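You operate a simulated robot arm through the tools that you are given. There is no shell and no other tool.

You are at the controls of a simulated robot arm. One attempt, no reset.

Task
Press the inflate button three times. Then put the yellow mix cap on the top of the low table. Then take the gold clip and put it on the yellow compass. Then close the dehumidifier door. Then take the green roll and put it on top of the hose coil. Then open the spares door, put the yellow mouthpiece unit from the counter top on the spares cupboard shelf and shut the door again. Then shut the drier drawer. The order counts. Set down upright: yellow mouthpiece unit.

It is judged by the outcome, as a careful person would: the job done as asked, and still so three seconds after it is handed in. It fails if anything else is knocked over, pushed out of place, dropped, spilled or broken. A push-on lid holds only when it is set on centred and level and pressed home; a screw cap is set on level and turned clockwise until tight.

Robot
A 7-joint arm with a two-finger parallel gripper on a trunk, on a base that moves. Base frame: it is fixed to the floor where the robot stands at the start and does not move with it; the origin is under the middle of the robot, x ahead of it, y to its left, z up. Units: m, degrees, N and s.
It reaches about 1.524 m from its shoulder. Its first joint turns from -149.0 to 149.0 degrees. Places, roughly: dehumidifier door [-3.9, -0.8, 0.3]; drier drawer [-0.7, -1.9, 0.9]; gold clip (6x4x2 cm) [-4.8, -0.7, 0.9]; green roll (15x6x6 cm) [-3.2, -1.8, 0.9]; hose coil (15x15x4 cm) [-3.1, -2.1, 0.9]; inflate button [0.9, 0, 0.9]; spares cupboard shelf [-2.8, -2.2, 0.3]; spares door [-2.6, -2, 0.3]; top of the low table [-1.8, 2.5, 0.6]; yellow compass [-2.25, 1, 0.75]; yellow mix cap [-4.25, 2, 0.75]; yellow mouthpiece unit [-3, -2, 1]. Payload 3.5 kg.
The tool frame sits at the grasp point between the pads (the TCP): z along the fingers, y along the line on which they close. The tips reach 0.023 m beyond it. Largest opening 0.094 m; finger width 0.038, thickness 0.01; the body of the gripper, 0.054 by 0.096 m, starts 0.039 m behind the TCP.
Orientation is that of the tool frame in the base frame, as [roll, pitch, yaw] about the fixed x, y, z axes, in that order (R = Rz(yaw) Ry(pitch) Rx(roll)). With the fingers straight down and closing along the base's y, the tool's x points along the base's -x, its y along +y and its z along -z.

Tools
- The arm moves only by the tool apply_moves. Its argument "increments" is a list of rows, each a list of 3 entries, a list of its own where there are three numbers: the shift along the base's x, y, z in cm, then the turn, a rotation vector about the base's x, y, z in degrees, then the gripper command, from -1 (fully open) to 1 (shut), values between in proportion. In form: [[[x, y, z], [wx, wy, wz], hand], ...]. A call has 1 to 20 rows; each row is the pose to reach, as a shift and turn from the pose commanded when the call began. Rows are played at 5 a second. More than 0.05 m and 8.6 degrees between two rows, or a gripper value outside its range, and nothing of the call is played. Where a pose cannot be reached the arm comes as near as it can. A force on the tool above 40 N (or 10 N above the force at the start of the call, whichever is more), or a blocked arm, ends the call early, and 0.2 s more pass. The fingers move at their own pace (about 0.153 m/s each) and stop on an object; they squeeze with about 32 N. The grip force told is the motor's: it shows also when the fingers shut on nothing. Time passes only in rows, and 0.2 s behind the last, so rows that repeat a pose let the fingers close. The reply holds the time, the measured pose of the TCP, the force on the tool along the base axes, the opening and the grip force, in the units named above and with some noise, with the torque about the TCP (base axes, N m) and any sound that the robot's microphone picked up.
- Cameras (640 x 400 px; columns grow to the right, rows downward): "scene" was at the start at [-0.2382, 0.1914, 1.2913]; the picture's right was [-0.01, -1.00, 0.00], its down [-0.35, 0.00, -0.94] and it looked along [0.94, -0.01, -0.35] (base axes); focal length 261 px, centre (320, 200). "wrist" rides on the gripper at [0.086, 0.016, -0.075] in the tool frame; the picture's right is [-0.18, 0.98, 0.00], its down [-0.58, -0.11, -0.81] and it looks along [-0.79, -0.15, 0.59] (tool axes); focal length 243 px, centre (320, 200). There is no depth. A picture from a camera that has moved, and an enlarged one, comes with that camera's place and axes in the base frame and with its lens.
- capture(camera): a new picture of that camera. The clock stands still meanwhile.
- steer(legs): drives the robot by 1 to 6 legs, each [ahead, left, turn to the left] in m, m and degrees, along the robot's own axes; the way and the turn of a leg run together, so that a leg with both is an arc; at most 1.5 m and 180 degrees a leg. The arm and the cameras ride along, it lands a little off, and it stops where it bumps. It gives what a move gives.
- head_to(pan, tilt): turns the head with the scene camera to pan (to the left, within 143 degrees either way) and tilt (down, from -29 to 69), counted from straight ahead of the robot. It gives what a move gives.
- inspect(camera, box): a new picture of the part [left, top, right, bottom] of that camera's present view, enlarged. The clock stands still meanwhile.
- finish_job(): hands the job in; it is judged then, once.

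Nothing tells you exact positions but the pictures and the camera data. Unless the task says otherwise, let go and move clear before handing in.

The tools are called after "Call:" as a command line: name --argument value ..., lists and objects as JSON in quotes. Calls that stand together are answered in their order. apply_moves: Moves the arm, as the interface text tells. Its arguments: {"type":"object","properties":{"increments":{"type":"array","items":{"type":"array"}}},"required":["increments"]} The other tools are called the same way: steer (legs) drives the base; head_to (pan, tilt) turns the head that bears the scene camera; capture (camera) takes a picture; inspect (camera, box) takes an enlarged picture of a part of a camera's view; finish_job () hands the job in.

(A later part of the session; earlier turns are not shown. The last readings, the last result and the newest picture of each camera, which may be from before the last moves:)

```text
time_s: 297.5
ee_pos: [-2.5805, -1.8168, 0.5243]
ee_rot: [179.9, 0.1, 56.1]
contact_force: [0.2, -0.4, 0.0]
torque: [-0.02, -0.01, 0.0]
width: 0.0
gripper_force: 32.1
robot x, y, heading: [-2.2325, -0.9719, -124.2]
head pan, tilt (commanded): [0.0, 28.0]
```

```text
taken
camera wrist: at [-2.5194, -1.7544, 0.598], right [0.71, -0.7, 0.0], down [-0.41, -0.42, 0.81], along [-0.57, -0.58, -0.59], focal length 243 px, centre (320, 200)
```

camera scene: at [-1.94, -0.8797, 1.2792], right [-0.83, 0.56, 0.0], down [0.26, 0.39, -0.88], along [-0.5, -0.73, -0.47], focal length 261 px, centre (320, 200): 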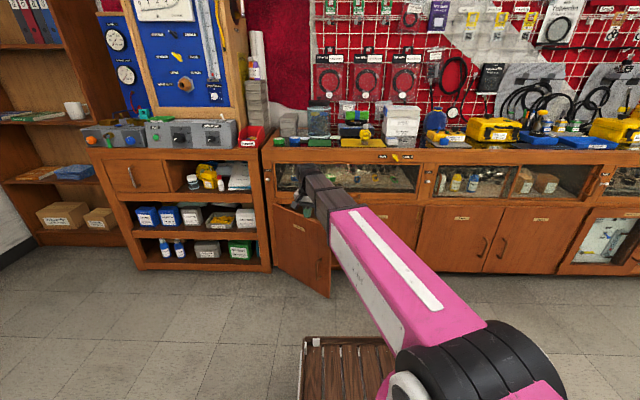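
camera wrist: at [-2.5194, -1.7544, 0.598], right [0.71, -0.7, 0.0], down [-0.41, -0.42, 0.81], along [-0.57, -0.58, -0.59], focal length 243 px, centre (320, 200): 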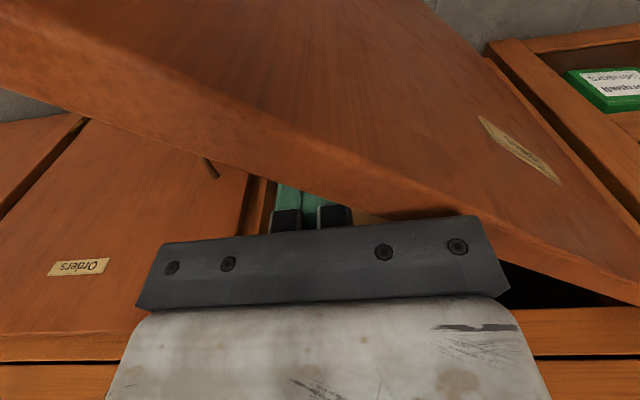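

Fingers are hooked behind the door. Swinging it open along its arc.

Call:
apply_moves --increments '[[[1.2, 0.5, 0], [0, 0, 0], 1], [[2.3, 1, 0], [0, 0, 0], 1], [[3.8, 1.45, 0], [0, 0, 0], 1], [[5.3, 1.85, 0], [0, 0, 0], 1], [[6.8, 2.15, 0], [0, 0, 0], 1], [[8.3, 2.4, 0], [0, 0, 0], 1], [[9.8, 2.55, 0], [0, 0, 0], 1], [[11.3, 2.68, 0], [0, 0, 0], 1], [[12.9, 2.7, 0], [0, 0, 0], 1], [[14.4, 2.68, 0], [0, 0, 0], 1], [[15.9, 2.55, 0], [0, 0, 0], 1], [[17.4, 2.4, 0], [0, 0, 0], 1]]'

Call:
inspect --camera "scene" --box '[240, 160, 400, 300]'

Call:
capture --camera "wrist"

```text
time_s: 300.1
ee_pos: [-2.4063, -1.7919, 0.5253]
ee_rot: [179.9, 0.1, 56.0]
contact_force: [-1.0, 0.2, 0.5]
torque: [-0.03, -0.01, -0.01]
width: 0.0
gripper_force: 31.7
robot x, y, heading: [-2.2259, -0.9708, -124.1]
head pan, tilt (commanded): [0.0, 28.0]
```

```text
2.86 times, centred on (320, 230) of scene
camera zoom: at [-1.94, -0.8798, 1.2792], right [-0.83, 0.56, 0.0], down [0.26, 0.39, -0.88], along [-0.5, -0.73, -0.47], focal length 746 px, centre (320, 114)
```

zoom: 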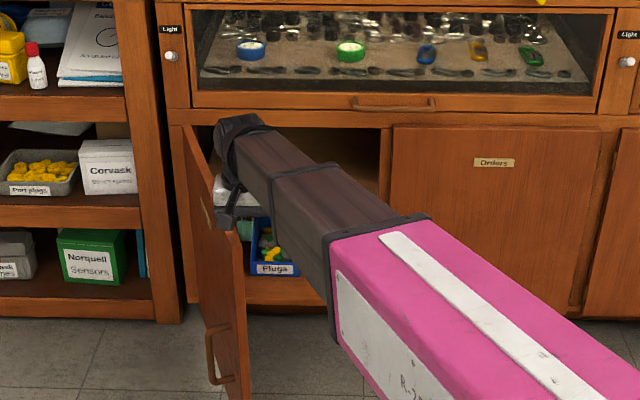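

```text
taken
camera wrist: at [-2.3452, -1.7299, 0.5996], right [0.71, -0.7, 0.0], down [-0.41, -0.42, 0.81], along [-0.57, -0.58, -0.59], focal length 243 px, centre (320, 200)
```

wrist: 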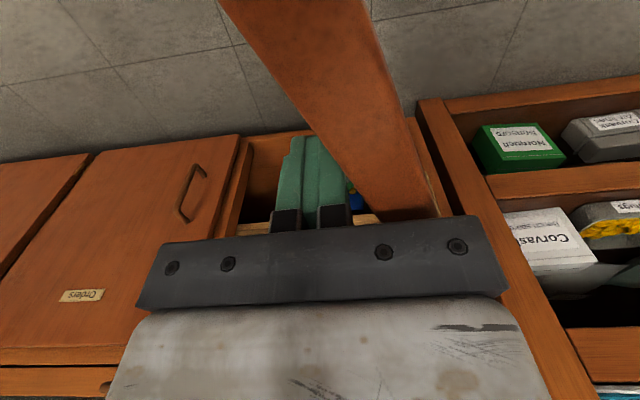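

About 75° open. Continuing to beyond 90°.

Call:
apply_moves --increments '[[[1.5, -0.25, 0], [0, 0, 0], 1], [[3, -0.55, 0], [0, 0, 0], 1], [[4.5, -0.9, 0], [0, 0, 0], 1], [[5.9, -1.35, 0], [0, 0, 0], 1], [[7.3, -1.85, 0], [0, 0, 0], 1], [[8.75, -2.4, 0], [0, 0, 0], 1], [[10.1, -3.05, 0], [0, 0, 0], 1], [[11.45, -3.7, 0], [0, 0, 0], 1], [[12.8, -4.5, 0], [0, 0, 0], 1], [[14.1, -5.25, 0], [0, 0, 0], 1], [[15.3, -6.1, 0], [0, 0, 0], 1], [[16.5, -7, 0], [0, 0, 0], 1], [[17.6, -8, 0], [0, 0, 0], 1], [[18.75, -8.95, 0], [0, 0, 0], 1]]'

Call:
inspect --camera "scene" --box '[240, 160, 400, 300]'

Call:
capture --camera "wrist"

```text
time_s: 303.1
ee_pos: [-2.2195, -1.882, 0.5233]
ee_rot: [179.9, 0.0, 56.1]
contact_force: [0.6, -0.1, 0.0]
torque: [0.03, 0.01, 0.02]
width: 0.0002
gripper_force: 32.0
robot x, y, heading: [-2.2316, -0.973, -124.4]
head pan, tilt (commanded): [0.0, 28.0]
```

```text
2.86 times, centred on (320, 230) of scene
camera zoom: at [-1.9399, -0.8798, 1.2792], right [-0.83, 0.56, 0.0], down [0.26, 0.39, -0.88], along [-0.5, -0.73, -0.47], focal length 746 px, centre (320, 114)
```

zoom: 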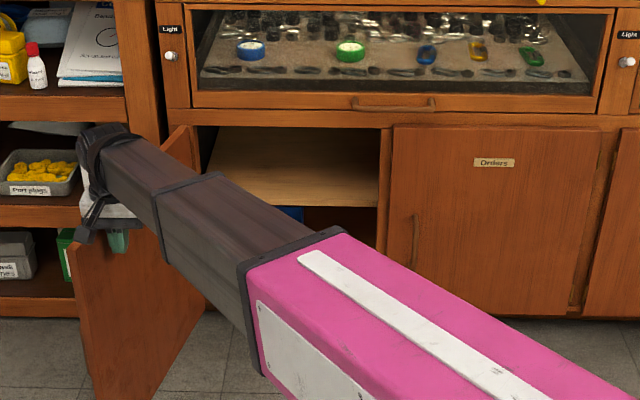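

```text
taken
camera wrist: at [-2.1587, -1.8195, 0.5984], right [0.71, -0.7, 0.0], down [-0.41, -0.42, 0.81], along [-0.57, -0.58, -0.59], focal length 243 px, centre (320, 200)
```

wrist: 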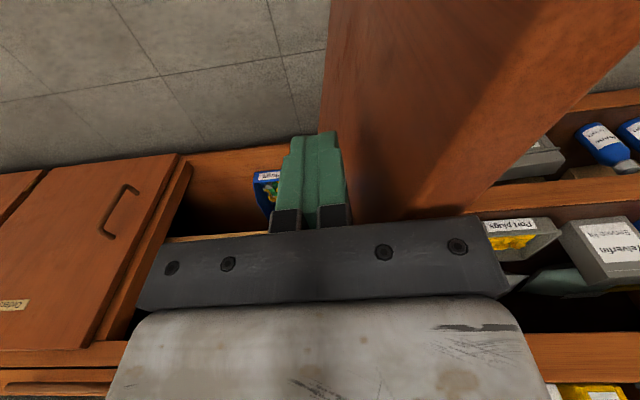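

The Spares door is open past 90° and the light-wood shelf inside (z≈0.31, clear) is visible. I'll lift the hand out and return to the carrying pose.

Call:
apply_moves --increments '[[[-0.5, 0.3, 2], [0, 0, 0], 1], [[-1, 0.5, 6], [0, 0, 0], 1], [[-1, 0.5, 10], [0, 0, 0], 1], [[-1, 0.5, 14], [0, 0, 0], 1], [[-1.5, 1, 18], [0, 0, 0], 1], [[-3.5, 3, 21], [0, 0, 0], 1], [[-6, 5.5, 24], [0, 0, 0], 1], [[-9, 8.3, 27], [0, 0, 0], 1], [[-12, 11, 30], [0, 0, 0], 1], [[-15.5, 13.6, 32], [0, 0, 0], 1], [[-19, 16.2, 34], [0, 0, 0], 1], [[-22.5, 18.7, 36], [0, 0, 0], 1], [[-26, 21, 38], [0, 0, 0], 1], [[-29.5, 23.3, 40], [0, 0, 0], 1], [[-33, 25.6, 42], [0, 0, 0], 1], [[-36.5, 28, 44], [0, 0, 0], 1], [[-39.5, 30.5, 46], [0, 0, 0], 1], [[-41, 32, 47.5], [0, 0, 0], 1]]'

Call:
capture --camera "scene"

Call:
inspect --camera "scene" --box '[320, 90, 420, 160]'

Call:
inspect --camera "scene" --box '[240, 160, 400, 300]'

```text
refused: row 8 steps farther than a row can; nothing moved
```

```text
taken
camera scene: at [-1.9399, -0.8798, 1.2792], right [-0.83, 0.56, 0.0], down [0.26, 0.39, -0.88], along [-0.5, -0.73, -0.47], focal length 261 px, centre (320, 200)
```

scene: 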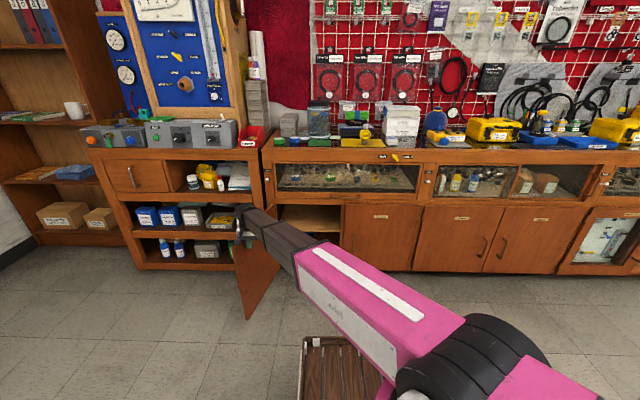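

```text
5.71 times, centred on (370, 125) of scene
camera zoom: at [-1.9399, -0.8798, 1.2792], right [-0.83, 0.56, 0.0], down [0.26, 0.39, -0.88], along [-0.5, -0.73, -0.47], focal length 1492 px, centre (34, 629)
```

zoom: 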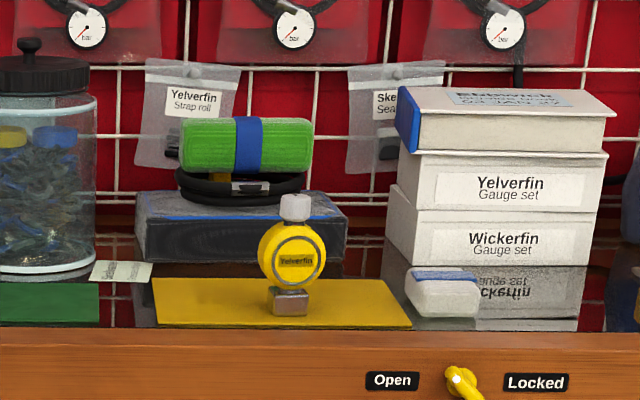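

```text
2.86 times, centred on (320, 230) of scene
camera zoom: at [-1.9399, -0.8798, 1.2792], right [-0.83, 0.56, 0.0], down [0.26, 0.39, -0.88], along [-0.5, -0.73, -0.47], focal length 746 px, centre (320, 114)
```

zoom: 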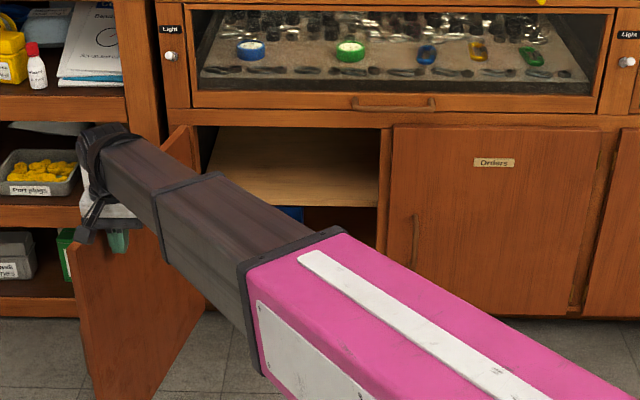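

I'll repeat the retraction with smaller steps.

Call:
apply_moves --increments '[[[-0.5, 0.3, 2], [0, 0, 0], 1], [[-1, 0.5, 6], [0, 0, 0], 1], [[-1, 0.5, 10], [0, 0, 0], 1], [[-1, 0.5, 14], [0, 0, 0], 1], [[-1.5, 1, 18], [0, 0, 0], 1], [[-3.2, 2.5, 21.5], [0, 0, 0], 1], [[-5.5, 4.5, 25], [0, 0, 0], 1], [[-8, 6.5, 28.5], [0, 0, 0], 1], [[-10.8, 8.5, 31.5], [0, 0, 0], 1], [[-13.8, 10.7, 34.5], [0, 0, 0], 1], [[-17, 13, 37], [0, 0, 0], 1], [[-20.3, 15.4, 39], [0, 0, 0], 1], [[-23.7, 17.8, 41], [0, 0, 0], 1], [[-27.1, 20.2, 43], [0, 0, 0], 1], [[-30.5, 22.7, 45], [0, 0, 0], 1], [[-34, 25.2, 46.5], [0, 0, 0], 1], [[-37.5, 28, 47.5], [0, 0, 0], 1], [[-40, 30.5, 48], [0, 0, 0], 1]]'

Call:
steer --legs '[[-0.09, 0.1, 0]]'

Call:
capture --camera "scene"

Call:
inspect --camera "scene" --box '[320, 90, 440, 170]'

Call:
inspect --camera "scene" --box '[260, 160, 420, 300]'

```text
time_s: 306.9
ee_pos: [-2.6173, -1.5754, 1.0045]
ee_rot: [179.8, 0.0, 56.1]
contact_force: [-1.2, -0.6, 0.3]
torque: [-0.03, -0.02, 0.01]
width: 0.0001
gripper_force: 32.3
robot x, y, heading: [-2.2302, -0.974, -123.9]
head pan, tilt (commanded): [0.0, 28.0]
```

```text
time_s: 308.2
ee_pos: [-2.4834, -1.556, 1.0041]
ee_rot: [179.9, 0.1, 55.8]
contact_force: [0.8, -0.5, 0.6]
torque: [0.0, 0.0, 0.02]
width: 0.0001
gripper_force: 32.5
robot x, y, heading: [-2.0909, -0.9536, -124.3]
head pan, tilt (commanded): [0.0, 28.0]
```

```text
taken
camera scene: at [-1.804, -0.8629, 1.2792], right [-0.83, 0.56, 0.0], down [0.27, 0.39, -0.88], along [-0.5, -0.73, -0.47], focal length 261 px, centre (320, 200)
```

scene: 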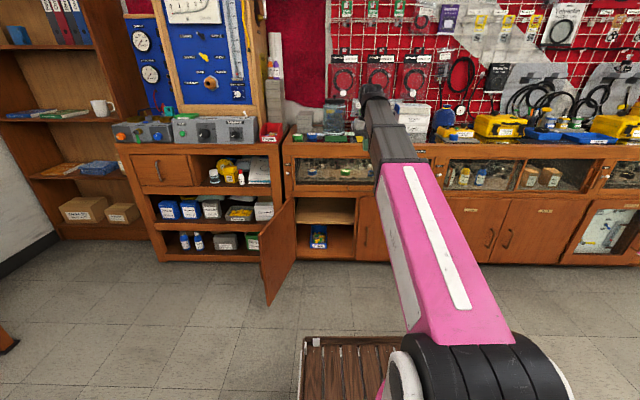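

```text
5.00 times, centred on (380, 130) of scene
camera zoom: at [-1.804, -0.8629, 1.2792], right [-0.83, 0.56, 0.0], down [0.27, 0.39, -0.88], along [-0.5, -0.73, -0.47], focal length 1306 px, centre (20, 550)
```

zoom: 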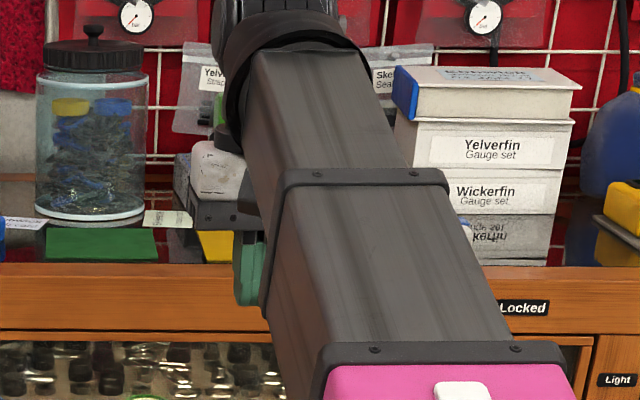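

```text
2.86 times, centred on (340, 230) of scene
camera zoom: at [-1.804, -0.8629, 1.2792], right [-0.83, 0.56, 0.0], down [0.27, 0.39, -0.88], along [-0.5, -0.73, -0.47], focal length 746 px, centre (263, 114)
```

zoom: 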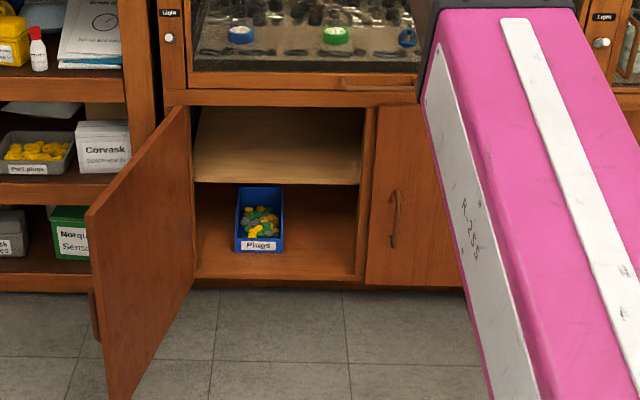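

The open cupboard shows the empty light-wood shelf (z≈0.32, front edge ~5 cm behind the cabinet face). The mouthpiece unit is at about [-2.911, -1.879], 10.5 cm tall, disc centre z≈0.937. I'll tilt the open hand 60° forward and bring it in front of the unit.

Call:
apply_moves --increments '[[[-2, -1, 1], [-6.2, 4.2, 0], 0], [[-5, -2.5, 1.5], [-12.4, 8.4, 0], -0.5], [[-8.5, -4.5, 1.5], [-18.6, 12.6, 0], -1], [[-12, -6.5, 1], [-24.8, 16.9, 0], -1], [[-16, -8.7, 0.5], [-31, 21.1, 0], -1], [[-20, -11, 0], [-37.2, 25.3, 0], -1], [[-24, -13.3, -1], [-43.4, 29.5, 0], -1], [[-28, -15.6, -2.5], [-49.6, 33.7, 0], -1], [[-31, -17.4, -4], [-49.6, 33.7, 0], -1], [[-32.9, -18.5, -5.5], [-49.6, 33.7, 0], -1], [[-32.9, -18.5, -5.5], [-49.6, 33.7, 0], -1]]'

Call:
capture --camera "wrist"

Call:
inspect --camera "scene" --box '[320, 80, 480, 180]'

```text
time_s: 310.6
ee_pos: [-2.8127, -1.7407, 0.9476]
ee_rot: [-180.0, 60.1, 56.0]
contact_force: [-0.2, 0.5, -0.3]
torque: [-0.01, -0.02, -0.02]
width: 0.0937
gripper_force: 0.0
robot x, y, heading: [-2.0927, -0.9543, -124.2]
head pan, tilt (commanded): [0.0, 28.0]
```

```text
taken
camera wrist: at [-2.7386, -1.6617, 0.9104], right [0.76, -0.63, 0.16], down [0.14, 0.4, 0.91], along [-0.63, -0.67, 0.39], focal length 243 px, centre (320, 200)
```

wrist: 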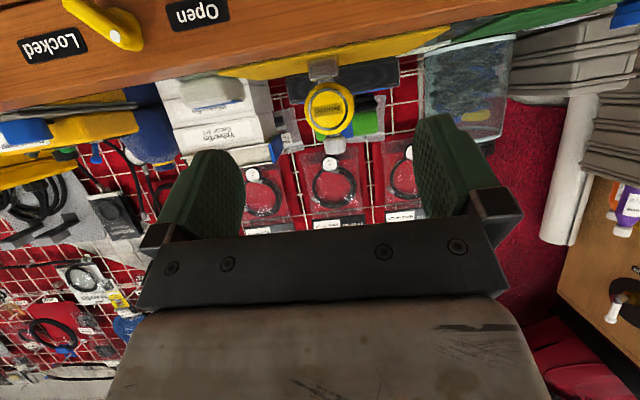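

```text
4.00 times, centred on (400, 130) of scene
camera zoom: at [-1.804, -0.8629, 1.2792], right [-0.83, 0.56, 0.0], down [0.27, 0.39, -0.88], along [-0.5, -0.73, -0.47], focal length 1044 px, centre (0, 480)
```

zoom: 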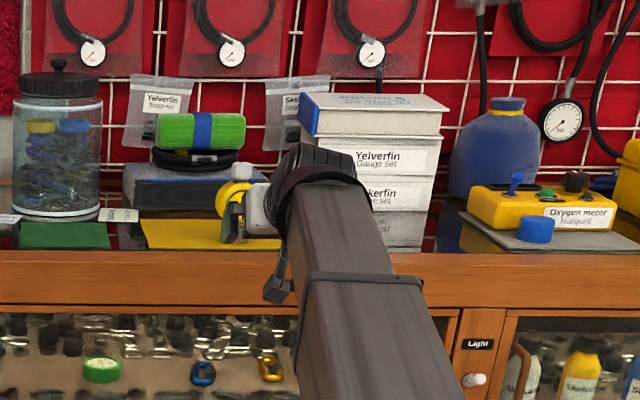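

The unit is centred between the open fingers, ~20 cm ahead. Advancing part way and re-checking.

Call:
apply_moves --increments '[[[-1.5, -2, -0.3], [0, 0, 0], -1], [[-3.5, -4.7, -0.6], [0, 0, 0], -1], [[-5.5, -7.4, -0.8], [0, 0, 0], -1], [[-7, -9.5, -0.8], [0, 0, 0], -1], [[-7, -9.5, -0.8], [0, 0, 0], -1]]'

Call:
capture --camera "wrist"

Call:
inspect --camera "scene" --box '[340, 90, 460, 165]'

```text
time_s: 311.9
ee_pos: [-2.8828, -1.8359, 0.9404]
ee_rot: [180.0, 60.0, 55.8]
contact_force: [-0.5, -0.2, 0.2]
torque: [0.03, 0.01, -0.04]
width: 0.0942
gripper_force: 0.1
robot x, y, heading: [-2.0922, -0.9536, -124.4]
head pan, tilt (commanded): [0.0, 28.0]
```

```text
taken
camera wrist: at [-2.8104, -1.7573, 0.9027], right [0.76, -0.63, 0.16], down [0.14, 0.4, 0.91], along [-0.63, -0.67, 0.39], focal length 243 px, centre (320, 200)
```

wrist: 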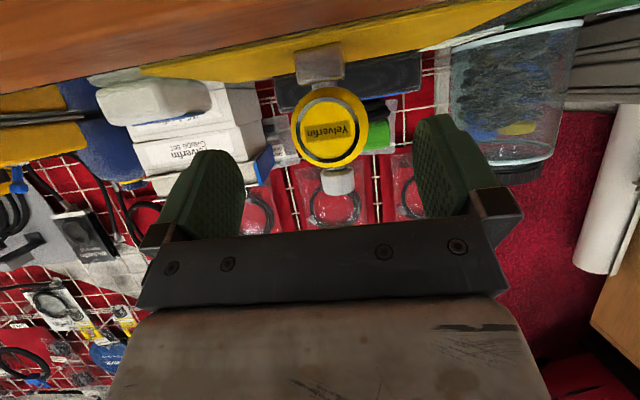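

```text
5.33 times, centred on (400, 128) of scene
camera zoom: at [-1.804, -0.8629, 1.2792], right [-0.83, 0.56, 0.0], down [0.27, 0.39, -0.88], along [-0.5, -0.73, -0.47], focal length 1393 px, centre (-107, 587)
```

zoom: 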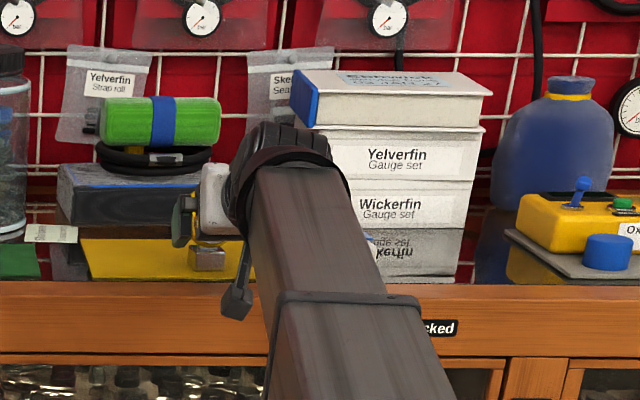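

Good alignment. Advancing 4 cm more and re-measuring.

Call:
apply_moves --increments '[[[-1.1, -1.6, 0], [0, 0, 0], -1], [[-2.25, -3.3, 0], [0, 0, 0], -1], [[-2.25, -3.3, 0], [0, 0, 0], -1]]'

Call:
capture --camera "wrist"

Call:
inspect --camera "scene" --box '[340, 90, 460, 165]'

```text
time_s: 312.6
ee_pos: [-2.9066, -1.8685, 0.9411]
ee_rot: [-180.0, 60.0, 55.9]
contact_force: [0.0, 0.8, 0.3]
torque: [0.01, 0.02, -0.02]
width: 0.0941
gripper_force: 0.2
robot x, y, heading: [-2.0924, -0.9562, -124.6]
head pan, tilt (commanded): [0.0, 28.0]
```

```text
taken
camera wrist: at [-2.8329, -1.7899, 0.9032], right [0.76, -0.63, 0.16], down [0.14, 0.4, 0.91], along [-0.63, -0.67, 0.39], focal length 243 px, centre (320, 200)
```

wrist: 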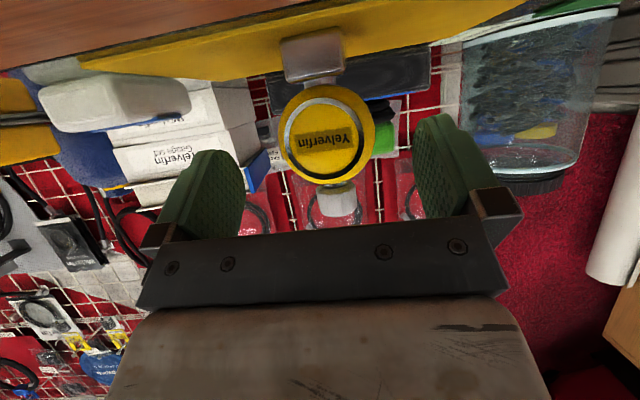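

```text
5.33 times, centred on (400, 128) of scene
camera zoom: at [-1.804, -0.8629, 1.2792], right [-0.83, 0.56, 0.0], down [0.27, 0.39, -0.88], along [-0.5, -0.73, -0.47], focal length 1393 px, centre (-107, 587)
```

zoom: 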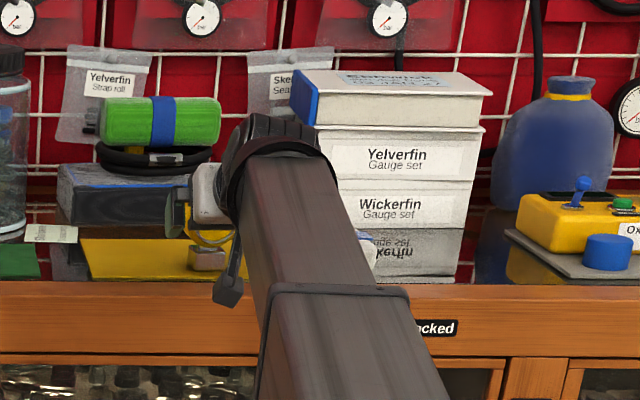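

The camera block under the hand is close to the counter rail, so I'll reduce the tilt to 55° and raise a little, then advance another 3.5 cm.

Call:
apply_moves --increments '[[[0, 0, 0.3], [2, -1.4, 0], -1], [[0, 0, 0.4], [4.1, -2.8, 0], -1], [[-0.9, -1.4, 0.4], [4.1, -2.8, 0], -1], [[-1.85, -3, 0.4], [4.1, -2.8, 0], -1], [[-1.85, -3, 0.4], [4.1, -2.8, 0], -1]]'

Call:
capture --camera "wrist"

Call:
inspect --camera "scene" --box '[340, 90, 460, 165]'

```text
time_s: 313.9
ee_pos: [-2.9243, -1.8961, 0.9461]
ee_rot: [180.0, 55.2, 55.9]
contact_force: [0.4, 0.1, -0.3]
torque: [0.04, -0.02, 0.0]
width: 0.0941
gripper_force: 0.0
robot x, y, heading: [-2.095, -0.9569, -124.7]
head pan, tilt (commanded): [0.0, 28.0]
```

```text
taken
camera wrist: at [-2.8499, -1.8158, 0.9168], right [0.75, -0.64, 0.15], down [0.09, 0.33, 0.94], along [-0.65, -0.69, 0.31], focal length 243 px, centre (320, 200)
```

wrist: 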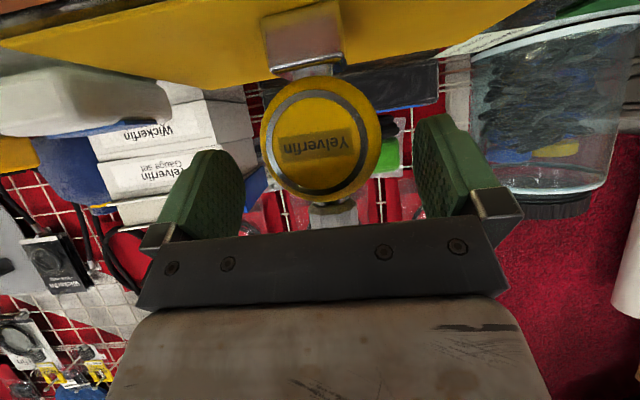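

```text
5.33 times, centred on (400, 128) of scene
camera zoom: at [-1.804, -0.8629, 1.2792], right [-0.83, 0.56, 0.0], down [0.27, 0.39, -0.88], along [-0.5, -0.73, -0.47], focal length 1393 px, centre (-107, 587)
```

zoom: 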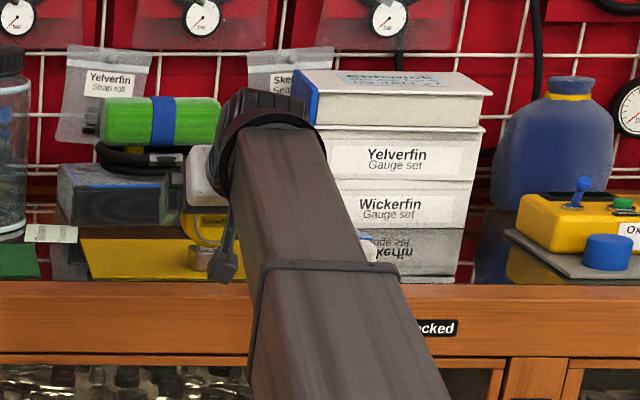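

Disc centre measured at about [-2.936, -1.916, 0.928]; 2 cm to go. Advancing and closing gently.

Call:
apply_moves --increments '[[[-0.5, -0.8, -0.1], [0, 0, 0], -1], [[-1.05, -1.55, -0.2], [0, 0, 0], -1], [[-1.05, -1.55, -0.2], [0, 0, 0], -1]]'

Call:
capture --camera "wrist"

Call:
inspect --camera "scene" --box '[350, 100, 430, 160]'

```text
time_s: 314.6
ee_pos: [-2.9363, -1.9124, 0.9441]
ee_rot: [-180.0, 55.1, 55.9]
contact_force: [0.6, -0.2, 0.2]
torque: [-0.02, 0.0, 0.01]
width: 0.0938
gripper_force: 0.3
robot x, y, heading: [-2.091, -0.9554, -124.1]
head pan, tilt (commanded): [0.0, 28.0]
```

```text
taken
camera wrist: at [-2.861, -1.8314, 0.915], right [0.75, -0.64, 0.15], down [0.09, 0.33, 0.94], along [-0.65, -0.69, 0.31], focal length 243 px, centre (320, 200)
```

wrist: 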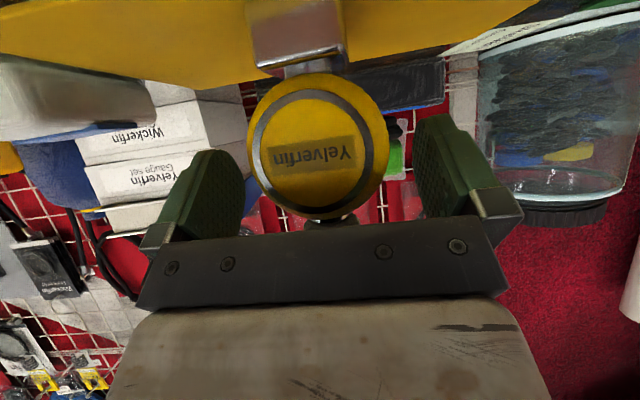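

```text
6.67 times, centred on (390, 130) of scene
camera zoom: at [-1.804, -0.8629, 1.2792], right [-0.83, 0.56, 0.0], down [0.27, 0.39, -0.88], along [-0.5, -0.73, -0.47], focal length 1741 px, centre (-147, 667)
```

zoom: 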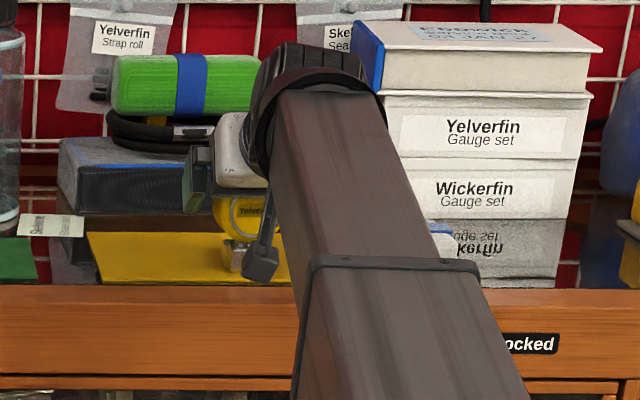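

Call:
apply_moves --increments '[[[-0.3, -0.5, 0], [0, 0, 0], -1], [[-0.3, -0.5, 0], [0, 0, 0], -0.7], [[-0.3, -0.5, 0], [0, 0, 0], -0.5], [[-0.3, -0.5, 0], [0, 0, 0], -0.35], [[-0.3, -0.5, 0], [0, 0, 0], -0.2], [[-0.3, -0.5, 0], [0, 0, 0], 0], [[-0.3, -0.5, 0], [0, 0, 0], 0]]'

Call:
capture --camera "wrist"

```text
time_s: 316.2
ee_pos: [-2.938, -1.9189, 0.9444]
ee_rot: [-180.0, 55.1, 55.8]
contact_force: [-0.5, -3.5, 3.4]
torque: [-0.05, 0.11, 0.0]
width: 0.0601
gripper_force: 31.7
robot x, y, heading: [-2.0931, -0.9578, -124.9]
head pan, tilt (commanded): [0.0, 28.0]
```

```text
taken
camera wrist: at [-2.8636, -1.8369, 0.9147], right [0.75, -0.64, 0.15], down [0.09, 0.33, 0.94], along [-0.65, -0.69, 0.31], focal length 243 px, centre (320, 200)
```

wrist: 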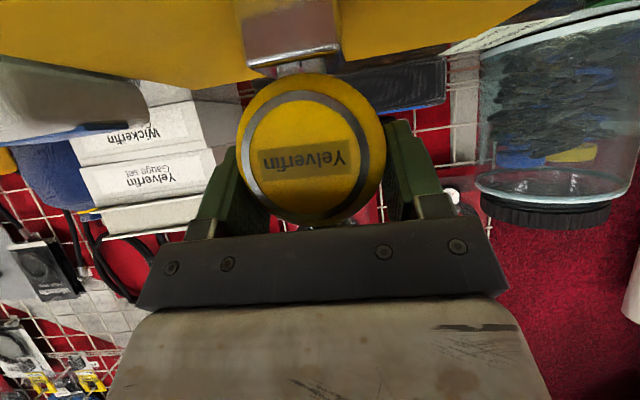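

Gripped the unit (0.060 m). Lifting slowly.

Call:
apply_moves --increments '[[[0, 0, 0], [0, 0, 0], 1], [[0, 0, 0], [0, 0, 0], 1], [[0, 0, 0.4], [0, 0, 0], 1], [[0, 0, 0.9], [0, 0, 0], 1], [[0, 0, 1.5], [0, 0, 0], 1], [[0, 0, 1.5], [0, 0, 0], 1]]'

Call:
capture --camera "wrist"

Call:
inspect --camera "scene" --box '[350, 100, 430, 160]'

```text
time_s: 317.6
ee_pos: [-2.9376, -1.9194, 0.9558]
ee_rot: [180.0, 55.1, 55.9]
contact_force: [0.2, 0.8, -2.4]
torque: [-0.02, -0.01, 0.02]
width: 0.0599
gripper_force: 32.1
robot x, y, heading: [-2.093, -0.9501, -124.3]
head pan, tilt (commanded): [0.0, 28.0]
```

```text
taken
camera wrist: at [-2.8633, -1.8373, 0.9291], right [0.75, -0.64, 0.15], down [0.09, 0.33, 0.94], along [-0.65, -0.69, 0.31], focal length 243 px, centre (320, 200)
```

wrist: 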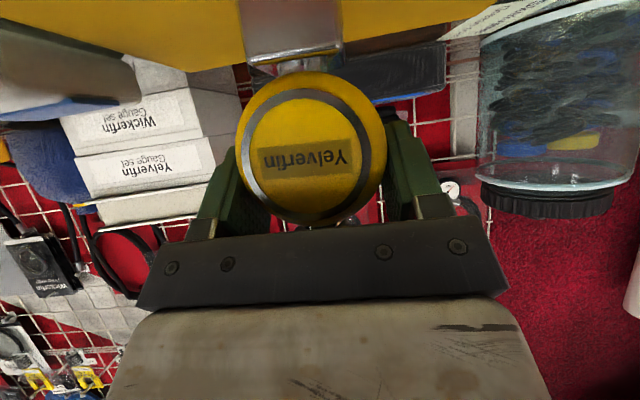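

```text
6.67 times, centred on (390, 130) of scene
camera zoom: at [-1.804, -0.863, 1.2792], right [-0.83, 0.56, 0.0], down [0.27, 0.39, -0.88], along [-0.5, -0.73, -0.47], focal length 1741 px, centre (-147, 667)
```

zoom: 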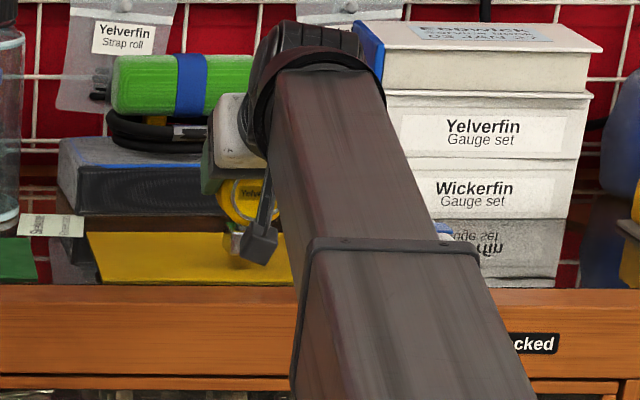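

Call:
inspect --camera "wrist" --box '[200, 0, 440, 240]'

```text
1.67 times, centred on (320, 120) of wrist
camera zoom: at [-2.8633, -1.8373, 0.9291], right [0.75, -0.64, 0.15], down [0.09, 0.33, 0.94], along [-0.65, -0.69, 0.31], focal length 404 px, centre (320, 333)
```

zoom: 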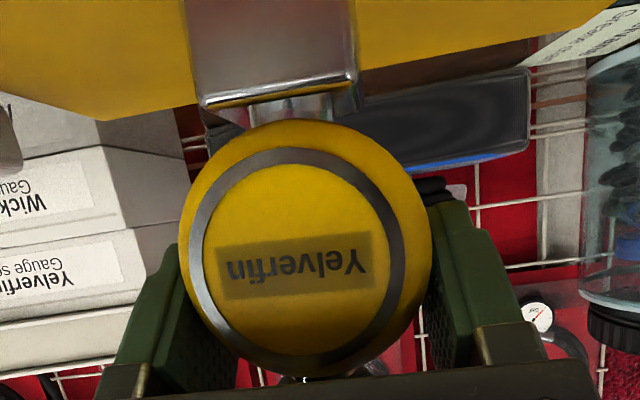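

The unit is held upright. Lifting clear and drawing it back from the counter.

Call:
apply_moves --increments '[[[0, 0, 1], [0, 0, 0], 1], [[0, 0, 2.5], [0, 0, 0], 1], [[0, 0, 4.5], [0, 0, 0], 1], [[0, 0, 6.5], [0, 0, 0], 1], [[0.6, 0.8, 8], [0, 0, 0], 1], [[2, 2.8, 8.5], [0, 0, 0], 1], [[3.7, 5.2, 8.5], [0, 0, 0], 1], [[5.5, 7.8, 8.5], [0, 0, 0], 1], [[7.5, 10.5, 8.5], [0, 0, 0], 1], [[9.5, 13.3, 8.5], [0, 0, 0], 1], [[11.5, 16.1, 8.5], [0, 0, 0], 1], [[13.5, 18.9, 8.5], [0, 0, 0], 1], [[15.5, 21.7, 8.5], [0, 0, 0], 1], [[17.5, 24.5, 8], [0, 0, 0], 1], [[19.5, 27.3, 7.5], [0, 0, 0], 1], [[21.5, 30.1, 7], [0, 0, 0], 1], [[23, 32.2, 6.5], [0, 0, 0], 1], [[24, 33.6, 6], [0, 0, 0], 1]]'

Call:
capture --camera "wrist"

Call:
capture --camera "scene"

```text
time_s: 321.4
ee_pos: [-2.6972, -1.5821, 1.0183]
ee_rot: [179.9, 55.0, 55.8]
contact_force: [0.4, 0.6, -2.5]
torque: [0.03, 0.02, 0.0]
width: 0.0593
gripper_force: 32.3
robot x, y, heading: [-2.0935, -0.9521, -124.5]
head pan, tilt (commanded): [0.0, 28.0]
```

```text
taken
camera wrist: at [-2.6231, -1.5, 0.9896], right [0.75, -0.64, 0.15], down [0.09, 0.33, 0.94], along [-0.65, -0.69, 0.31], focal length 243 px, centre (320, 200)
```

wrist: 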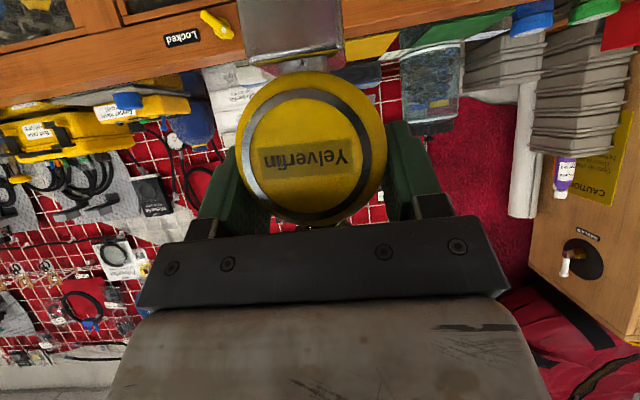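

```text
taken
camera scene: at [-1.804, -0.863, 1.2792], right [-0.83, 0.56, 0.0], down [0.27, 0.39, -0.88], along [-0.5, -0.73, -0.47], focal length 261 px, centre (320, 200)
```

scene: 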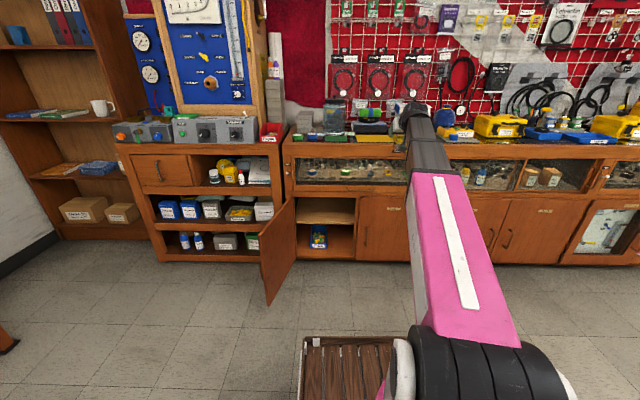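

Held well. Checking the unit's uprightness from the scene camera before lowering.

Call:
inspect --camera "scene" --box '[380, 90, 450, 150]'

Call:
apply_moves --increments '[[[1, -0.7, -1], [0, 0, 0], 1], [[2.4, -1.7, -3.5], [0, 0, 0], 1], [[4, -2.9, -7], [0, 0, 0], 1], [[5.6, -4, -10.5], [0, 0, 0], 1], [[7.2, -5.1, -14], [0, 0, 0], 1], [[8.8, -6.3, -17.5], [0, 0, 0], 1], [[10.4, -7.4, -21], [0, 0, 0], 1], [[12, -8.6, -24.5], [0, 0, 0], 1], [[13.6, -9.7, -28], [0, 0, 0], 1], [[15.2, -10.9, -31.5], [0, 0, 0], 1], [[16.8, -12, -35], [0, 0, 0], 1], [[18.4, -13.1, -38.5], [0, 0, 0], 1], [[20, -14.3, -42], [0, 0, 0], 1], [[21.6, -15.4, -45.5], [0, 0, 0], 1], [[22.8, -16.3, -49], [0, 0, 0], 1], [[23.4, -16.7, -52.5], [0, 0, 0], 1], [[23.6, -16.9, -55.5], [0, 0, 0], 1], [[23.6, -16.9, -57], [0, 0, 0], 1]]'

Call:
capture --camera "wrist"

Call:
capture --camera "scene"

```text
6.67 times, centred on (415, 120) of scene
camera zoom: at [-1.804, -0.863, 1.2792], right [-0.83, 0.56, 0.0], down [0.27, 0.39, -0.88], along [-0.5, -0.73, -0.47], focal length 1741 px, centre (-313, 733)
```

zoom: 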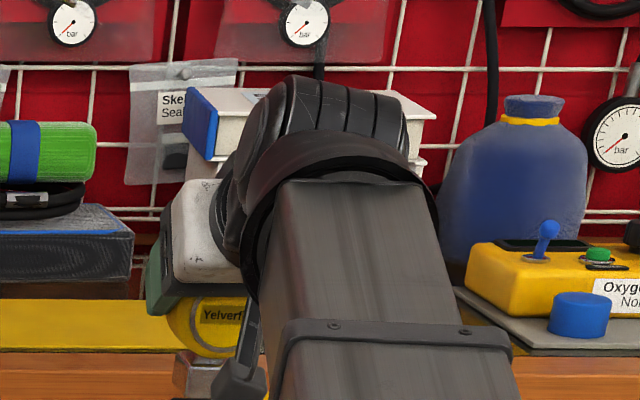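

```text
time_s: 325.2
ee_pos: [-2.464, -1.751, 0.4475]
ee_rot: [179.9, 55.1, 55.9]
contact_force: [0.8, 0.2, -1.9]
torque: [-0.02, 0.0, -0.01]
width: 0.0591
gripper_force: 32.5
robot x, y, heading: [-2.0944, -0.9555, -124.2]
head pan, tilt (commanded): [0.0, 28.0]
```

```text
taken
camera wrist: at [-2.3887, -1.6691, 0.4189], right [0.75, -0.64, 0.15], down [0.09, 0.33, 0.94], along [-0.65, -0.69, 0.31], focal length 243 px, centre (320, 200)
```

wrist: 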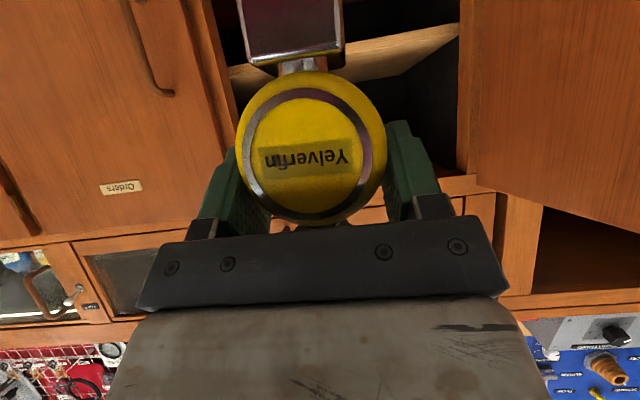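

```text
taken
camera scene: at [-1.804, -0.863, 1.2792], right [-0.83, 0.56, 0.0], down [0.27, 0.39, -0.88], along [-0.5, -0.73, -0.47], focal length 261 px, centre (320, 200)
```

scene: 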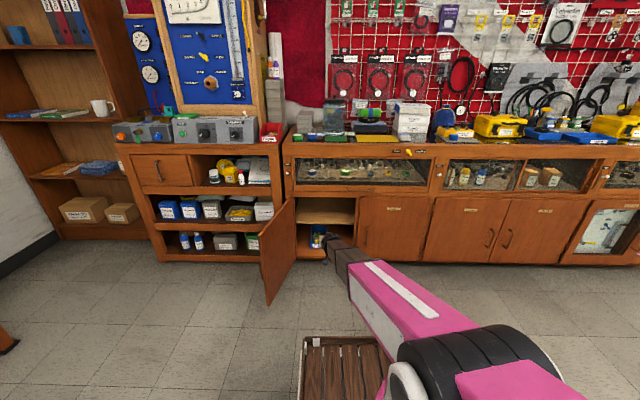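

The unit hangs upright in front of the cupboard. Moving it forward, staying ~2 cm above shelf level.

Call:
apply_moves --increments '[[[-1, -1.4, -0.3], [0, 0, 0], 1], [[-2.7, -3.8, -0.8], [0, 0, 0], 1], [[-4.7, -6.6, -1.3], [0, 0, 0], 1], [[-6.7, -9.4, -1.8], [0, 0, 0], 1], [[-8.7, -12.2, -2.2], [0, 0, 0], 1], [[-10.7, -15, -2.2], [0, 0, 0], 1], [[-12.7, -17.8, -2.2], [0, 0, 0], 1], [[-14.7, -20.6, -2.2], [0, 0, 0], 1], [[-16.3, -22.8, -2.2], [0, 0, 0], 1], [[-17, -23.8, -2.2], [0, 0, 0], 1]]'

Call:
capture --camera "wrist"

Call:
inspect --camera "scene" --box '[270, 170, 400, 270]'

```text
time_s: 327.4
ee_pos: [-2.6334, -1.9899, 0.4261]
ee_rot: [-180.0, 55.1, 55.9]
contact_force: [-0.3, -0.6, -0.9]
torque: [-0.01, 0.01, -0.04]
width: 0.0596
gripper_force: 31.6
robot x, y, heading: [-2.0972, -0.9551, -124.3]
head pan, tilt (commanded): [0.0, 28.0]
```

```text
taken
camera wrist: at [-2.5592, -1.9079, 0.3972], right [0.75, -0.64, 0.15], down [0.09, 0.33, 0.94], along [-0.65, -0.69, 0.31], focal length 243 px, centre (320, 200)
```

wrist: 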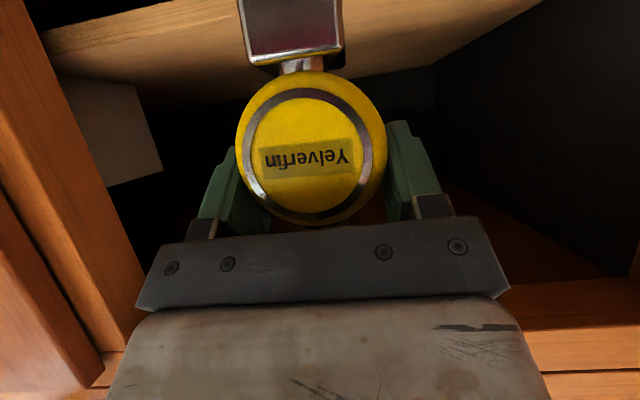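

```text
4.00 times, centred on (335, 220) of scene
camera zoom: at [-1.804, -0.863, 1.2792], right [-0.83, 0.56, 0.0], down [0.27, 0.39, -0.88], along [-0.5, -0.73, -0.47], focal length 1044 px, centre (260, 120)
```

zoom: 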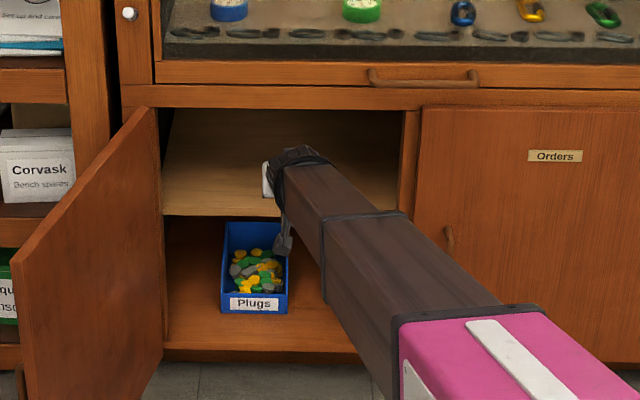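

The unit is at the cupboard mouth; the shelf has room here (another box stands at its right rear). Continuing 10 cm inward.

Call:
apply_moves --increments '[[[-1, -1.4, 0], [0, 0, 0], 1], [[-2.2, -3.1, 0], [0, 0, 0], 1], [[-3.4, -4.8, 0], [0, 0, 0], 1], [[-4.6, -6.5, 0], [0, 0, 0], 1], [[-5.8, -8.1, 0], [0, 0, 0], 1], [[-5.8, -8.1, 0], [0, 0, 0], 1]]'

Call:
capture --camera "wrist"

Call:
inspect --camera "scene" --box '[270, 170, 400, 270]'

```text
time_s: 328.9
ee_pos: [-2.69, -2.0724, 0.4262]
ee_rot: [-180.0, 55.1, 55.9]
contact_force: [-0.3, 0.1, -2.6]
torque: [-0.03, -0.02, 0.02]
width: 0.0595
gripper_force: 32.0
robot x, y, heading: [-2.0934, -0.9543, -124.2]
head pan, tilt (commanded): [0.0, 28.0]
```

```text
taken
camera wrist: at [-2.6158, -1.9906, 0.3974], right [0.75, -0.64, 0.15], down [0.09, 0.33, 0.94], along [-0.65, -0.69, 0.31], focal length 243 px, centre (320, 200)
```

wrist: 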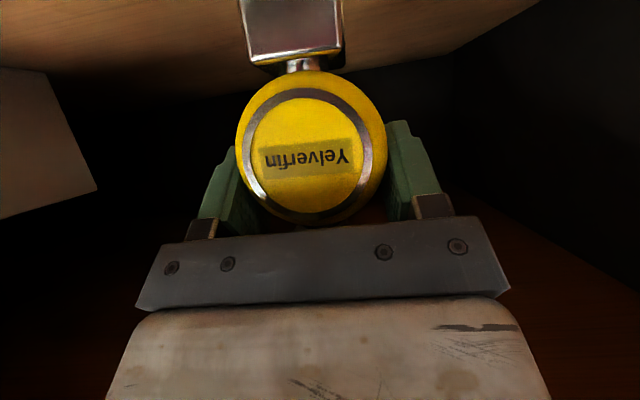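

```text
4.00 times, centred on (335, 220) of scene
camera zoom: at [-1.804, -0.863, 1.2792], right [-0.83, 0.56, 0.0], down [0.27, 0.39, -0.88], along [-0.5, -0.73, -0.47], focal length 1044 px, centre (260, 120)
```

zoom: 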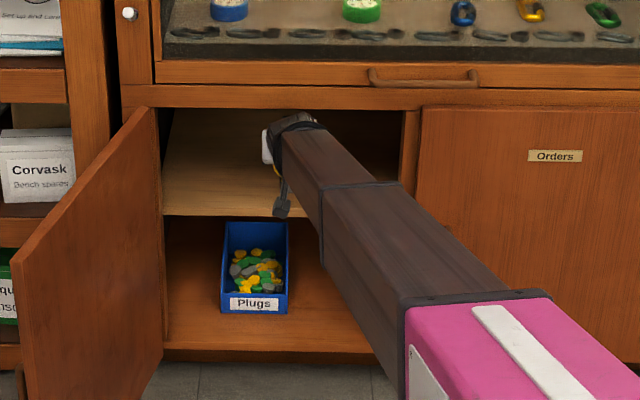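

No contact so far. I'll lower to just above the shelf, advance 2 cm more, and then set it down.

Call:
apply_moves --increments '[[[0, 0, -0.5], [0, 0, 0], 1], [[0, 0, -1.1], [0, 0, 0], 1], [[0, 0, -1.6], [0, 0, 0], 1], [[-0.6, -0.8, -1.6], [0, 0, 0], 1], [[-1.2, -1.6, -1.6], [0, 0, 0], 1], [[-1.2, -1.6, -1.6], [0, 0, 0], 1]]'

Call:
capture --camera "wrist"

Call:
inspect --camera "scene" --box '[290, 185, 370, 245]'

```text
time_s: 330.2
ee_pos: [-2.7016, -2.0873, 0.4097]
ee_rot: [179.9, 55.1, 55.9]
contact_force: [0.7, -0.2, -1.8]
torque: [0.02, -0.01, 0.01]
width: 0.059
gripper_force: 32.1
robot x, y, heading: [-2.0949, -0.957, -124.1]
head pan, tilt (commanded): [0.0, 28.0]
```

```text
taken
camera wrist: at [-2.6274, -2.0061, 0.3812], right [0.75, -0.64, 0.15], down [0.09, 0.33, 0.94], along [-0.65, -0.69, 0.31], focal length 243 px, centre (320, 200)
```

wrist: 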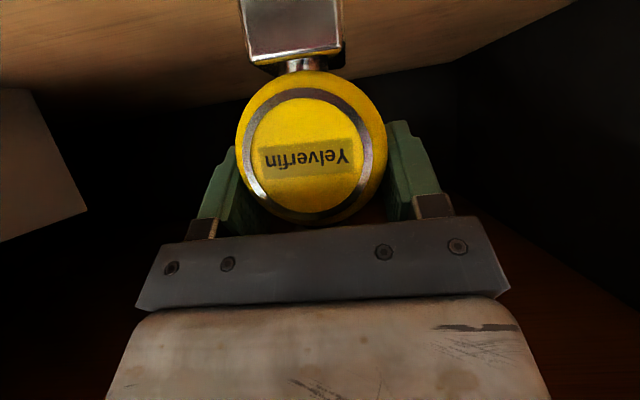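

```text
6.67 times, centred on (330, 215) of scene
camera zoom: at [-1.804, -0.863, 1.2792], right [-0.83, 0.56, 0.0], down [0.27, 0.39, -0.88], along [-0.5, -0.73, -0.47], focal length 1741 px, centre (253, 100)
```

zoom: 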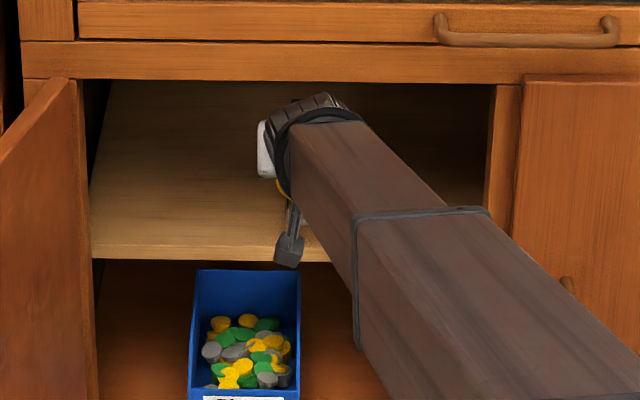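

Call:
apply_moves --increments '[[[0, 0, -0.3], [0, 0, 0], 1], [[0, 0, -0.6], [0, 0, 0], 1], [[0, 0, -0.8], [0, 0, 0], 1], [[0, 0, -0.8], [0, 0, 0], 1]]'

```text
time_s: 331.2
ee_pos: [-2.7024, -2.0863, 0.4015]
ee_rot: [-179.9, 55.1, 56.0]
contact_force: [-0.5, -1.0, -2.1]
torque: [-0.02, -0.01, 0.01]
width: 0.0593
gripper_force: 32.3
robot x, y, heading: [-2.0953, -0.9542, -124.5]
head pan, tilt (commanded): [0.0, 28.0]
```

Call:
apply_moves --increments '[[[0, 0, -0.3], [0, 0, 0], 1], [[0, 0, -0.6], [0, 0, 0], 1], [[0, 0, -0.6], [0, 0, 0], 1]]'

Call:
capture --camera "wrist"

```text
time_s: 332.1
ee_pos: [-2.7018, -2.0871, 0.3966]
ee_rot: [-179.9, 55.1, 55.8]
contact_force: [1.0, 0.3, -2.9]
torque: [0.0, 0.02, -0.01]
width: 0.0591
gripper_force: 31.8
robot x, y, heading: [-2.0949, -0.955, -124.3]
head pan, tilt (commanded): [0.0, 28.0]
```

```text
taken
camera wrist: at [-2.6275, -2.0058, 0.3679], right [0.75, -0.64, 0.15], down [0.09, 0.33, 0.94], along [-0.65, -0.69, 0.31], focal length 243 px, centre (320, 200)
```

wrist: 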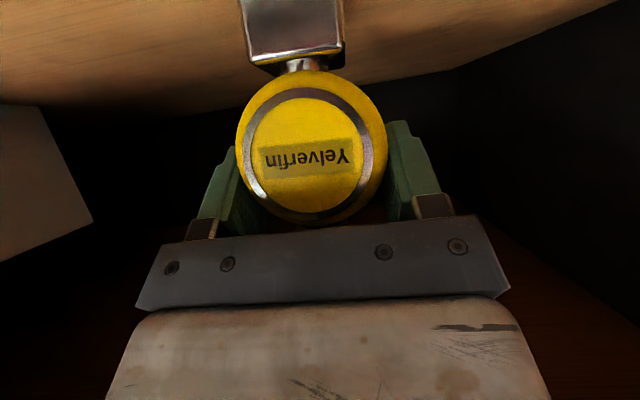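

Call:
apply_moves --increments '[[[0, 0, -0.3], [0, 0, 0], 1], [[0, 0, -0.6], [0, 0, 0], 1], [[0, 0, -0.6], [0, 0, 0], 1]]'

Call:
apply_moves --increments '[[[0, 0, -0.2], [0, 0, 0], 1], [[0, 0, -0.4], [0, 0, 0], 1], [[0, 0, -0.4], [0, 0, 0], 1]]'

```text
time_s: 332.9
ee_pos: [-2.7031, -2.0868, 0.391]
ee_rot: [-180.0, 55.0, 55.7]
contact_force: [0.0, -0.2, -2.5]
torque: [-0.01, 0.02, 0.03]
width: 0.0592
gripper_force: 31.5
robot x, y, heading: [-2.0929, -0.9573, -124.7]
head pan, tilt (commanded): [0.0, 28.0]
```

```text
time_s: 333.6
ee_pos: [-2.7023, -2.0865, 0.389]
ee_rot: [179.9, 55.2, 55.9]
contact_force: [3.9, 1.5, 20.8]
torque: [0.5, -0.09, 0.04]
width: 0.0597
gripper_force: 31.8
robot x, y, heading: [-2.0961, -0.9533, -124.2]
head pan, tilt (commanded): [0.0, 28.0]
```

The base has touched the shelf. Easing the pressure and opening gently.

Call:
apply_moves --increments '[[[0, 0, 0.15], [0, 0, 0], 1], [[0, 0, 0.15], [0, 0, 0], 0.2], [[0, 0, 0.15], [0, 0, 0], -0.1], [[0, 0, 0.15], [0, 0, 0], -0.3], [[0, 0, 0.15], [0, 0, 0], -0.5], [[0, 0, 0.15], [0, 0, 0], -0.8], [[0, 0, 0.15], [0, 0, 0], -1], [[0, 0, 0.15], [0, 0, 0], -1]]'

Call:
capture --camera "wrist"

```text
time_s: 335.4
ee_pos: [-2.7022, -2.088, 0.3863]
ee_rot: [-180.0, 55.1, 55.8]
contact_force: [0.6, 0.5, -0.8]
torque: [0.0, -0.02, 0.01]
width: 0.094
gripper_force: 0.0
robot x, y, heading: [-2.0937, -0.9553, -124.4]
head pan, tilt (commanded): [0.0, 28.0]
```

```text
taken
camera wrist: at [-2.6277, -2.0057, 0.3589], right [0.75, -0.64, 0.15], down [0.09, 0.33, 0.94], along [-0.65, -0.69, 0.31], focal length 243 px, centre (320, 200)
```

wrist: 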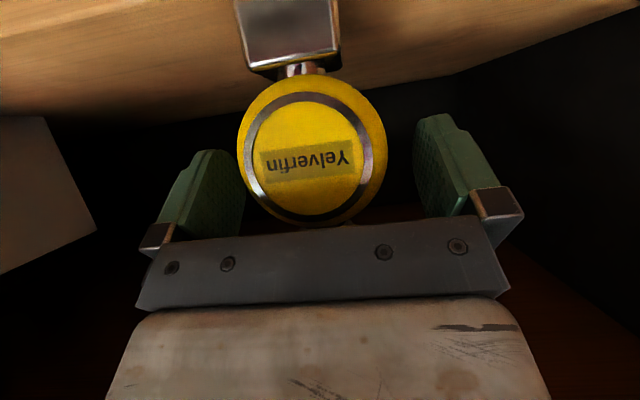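

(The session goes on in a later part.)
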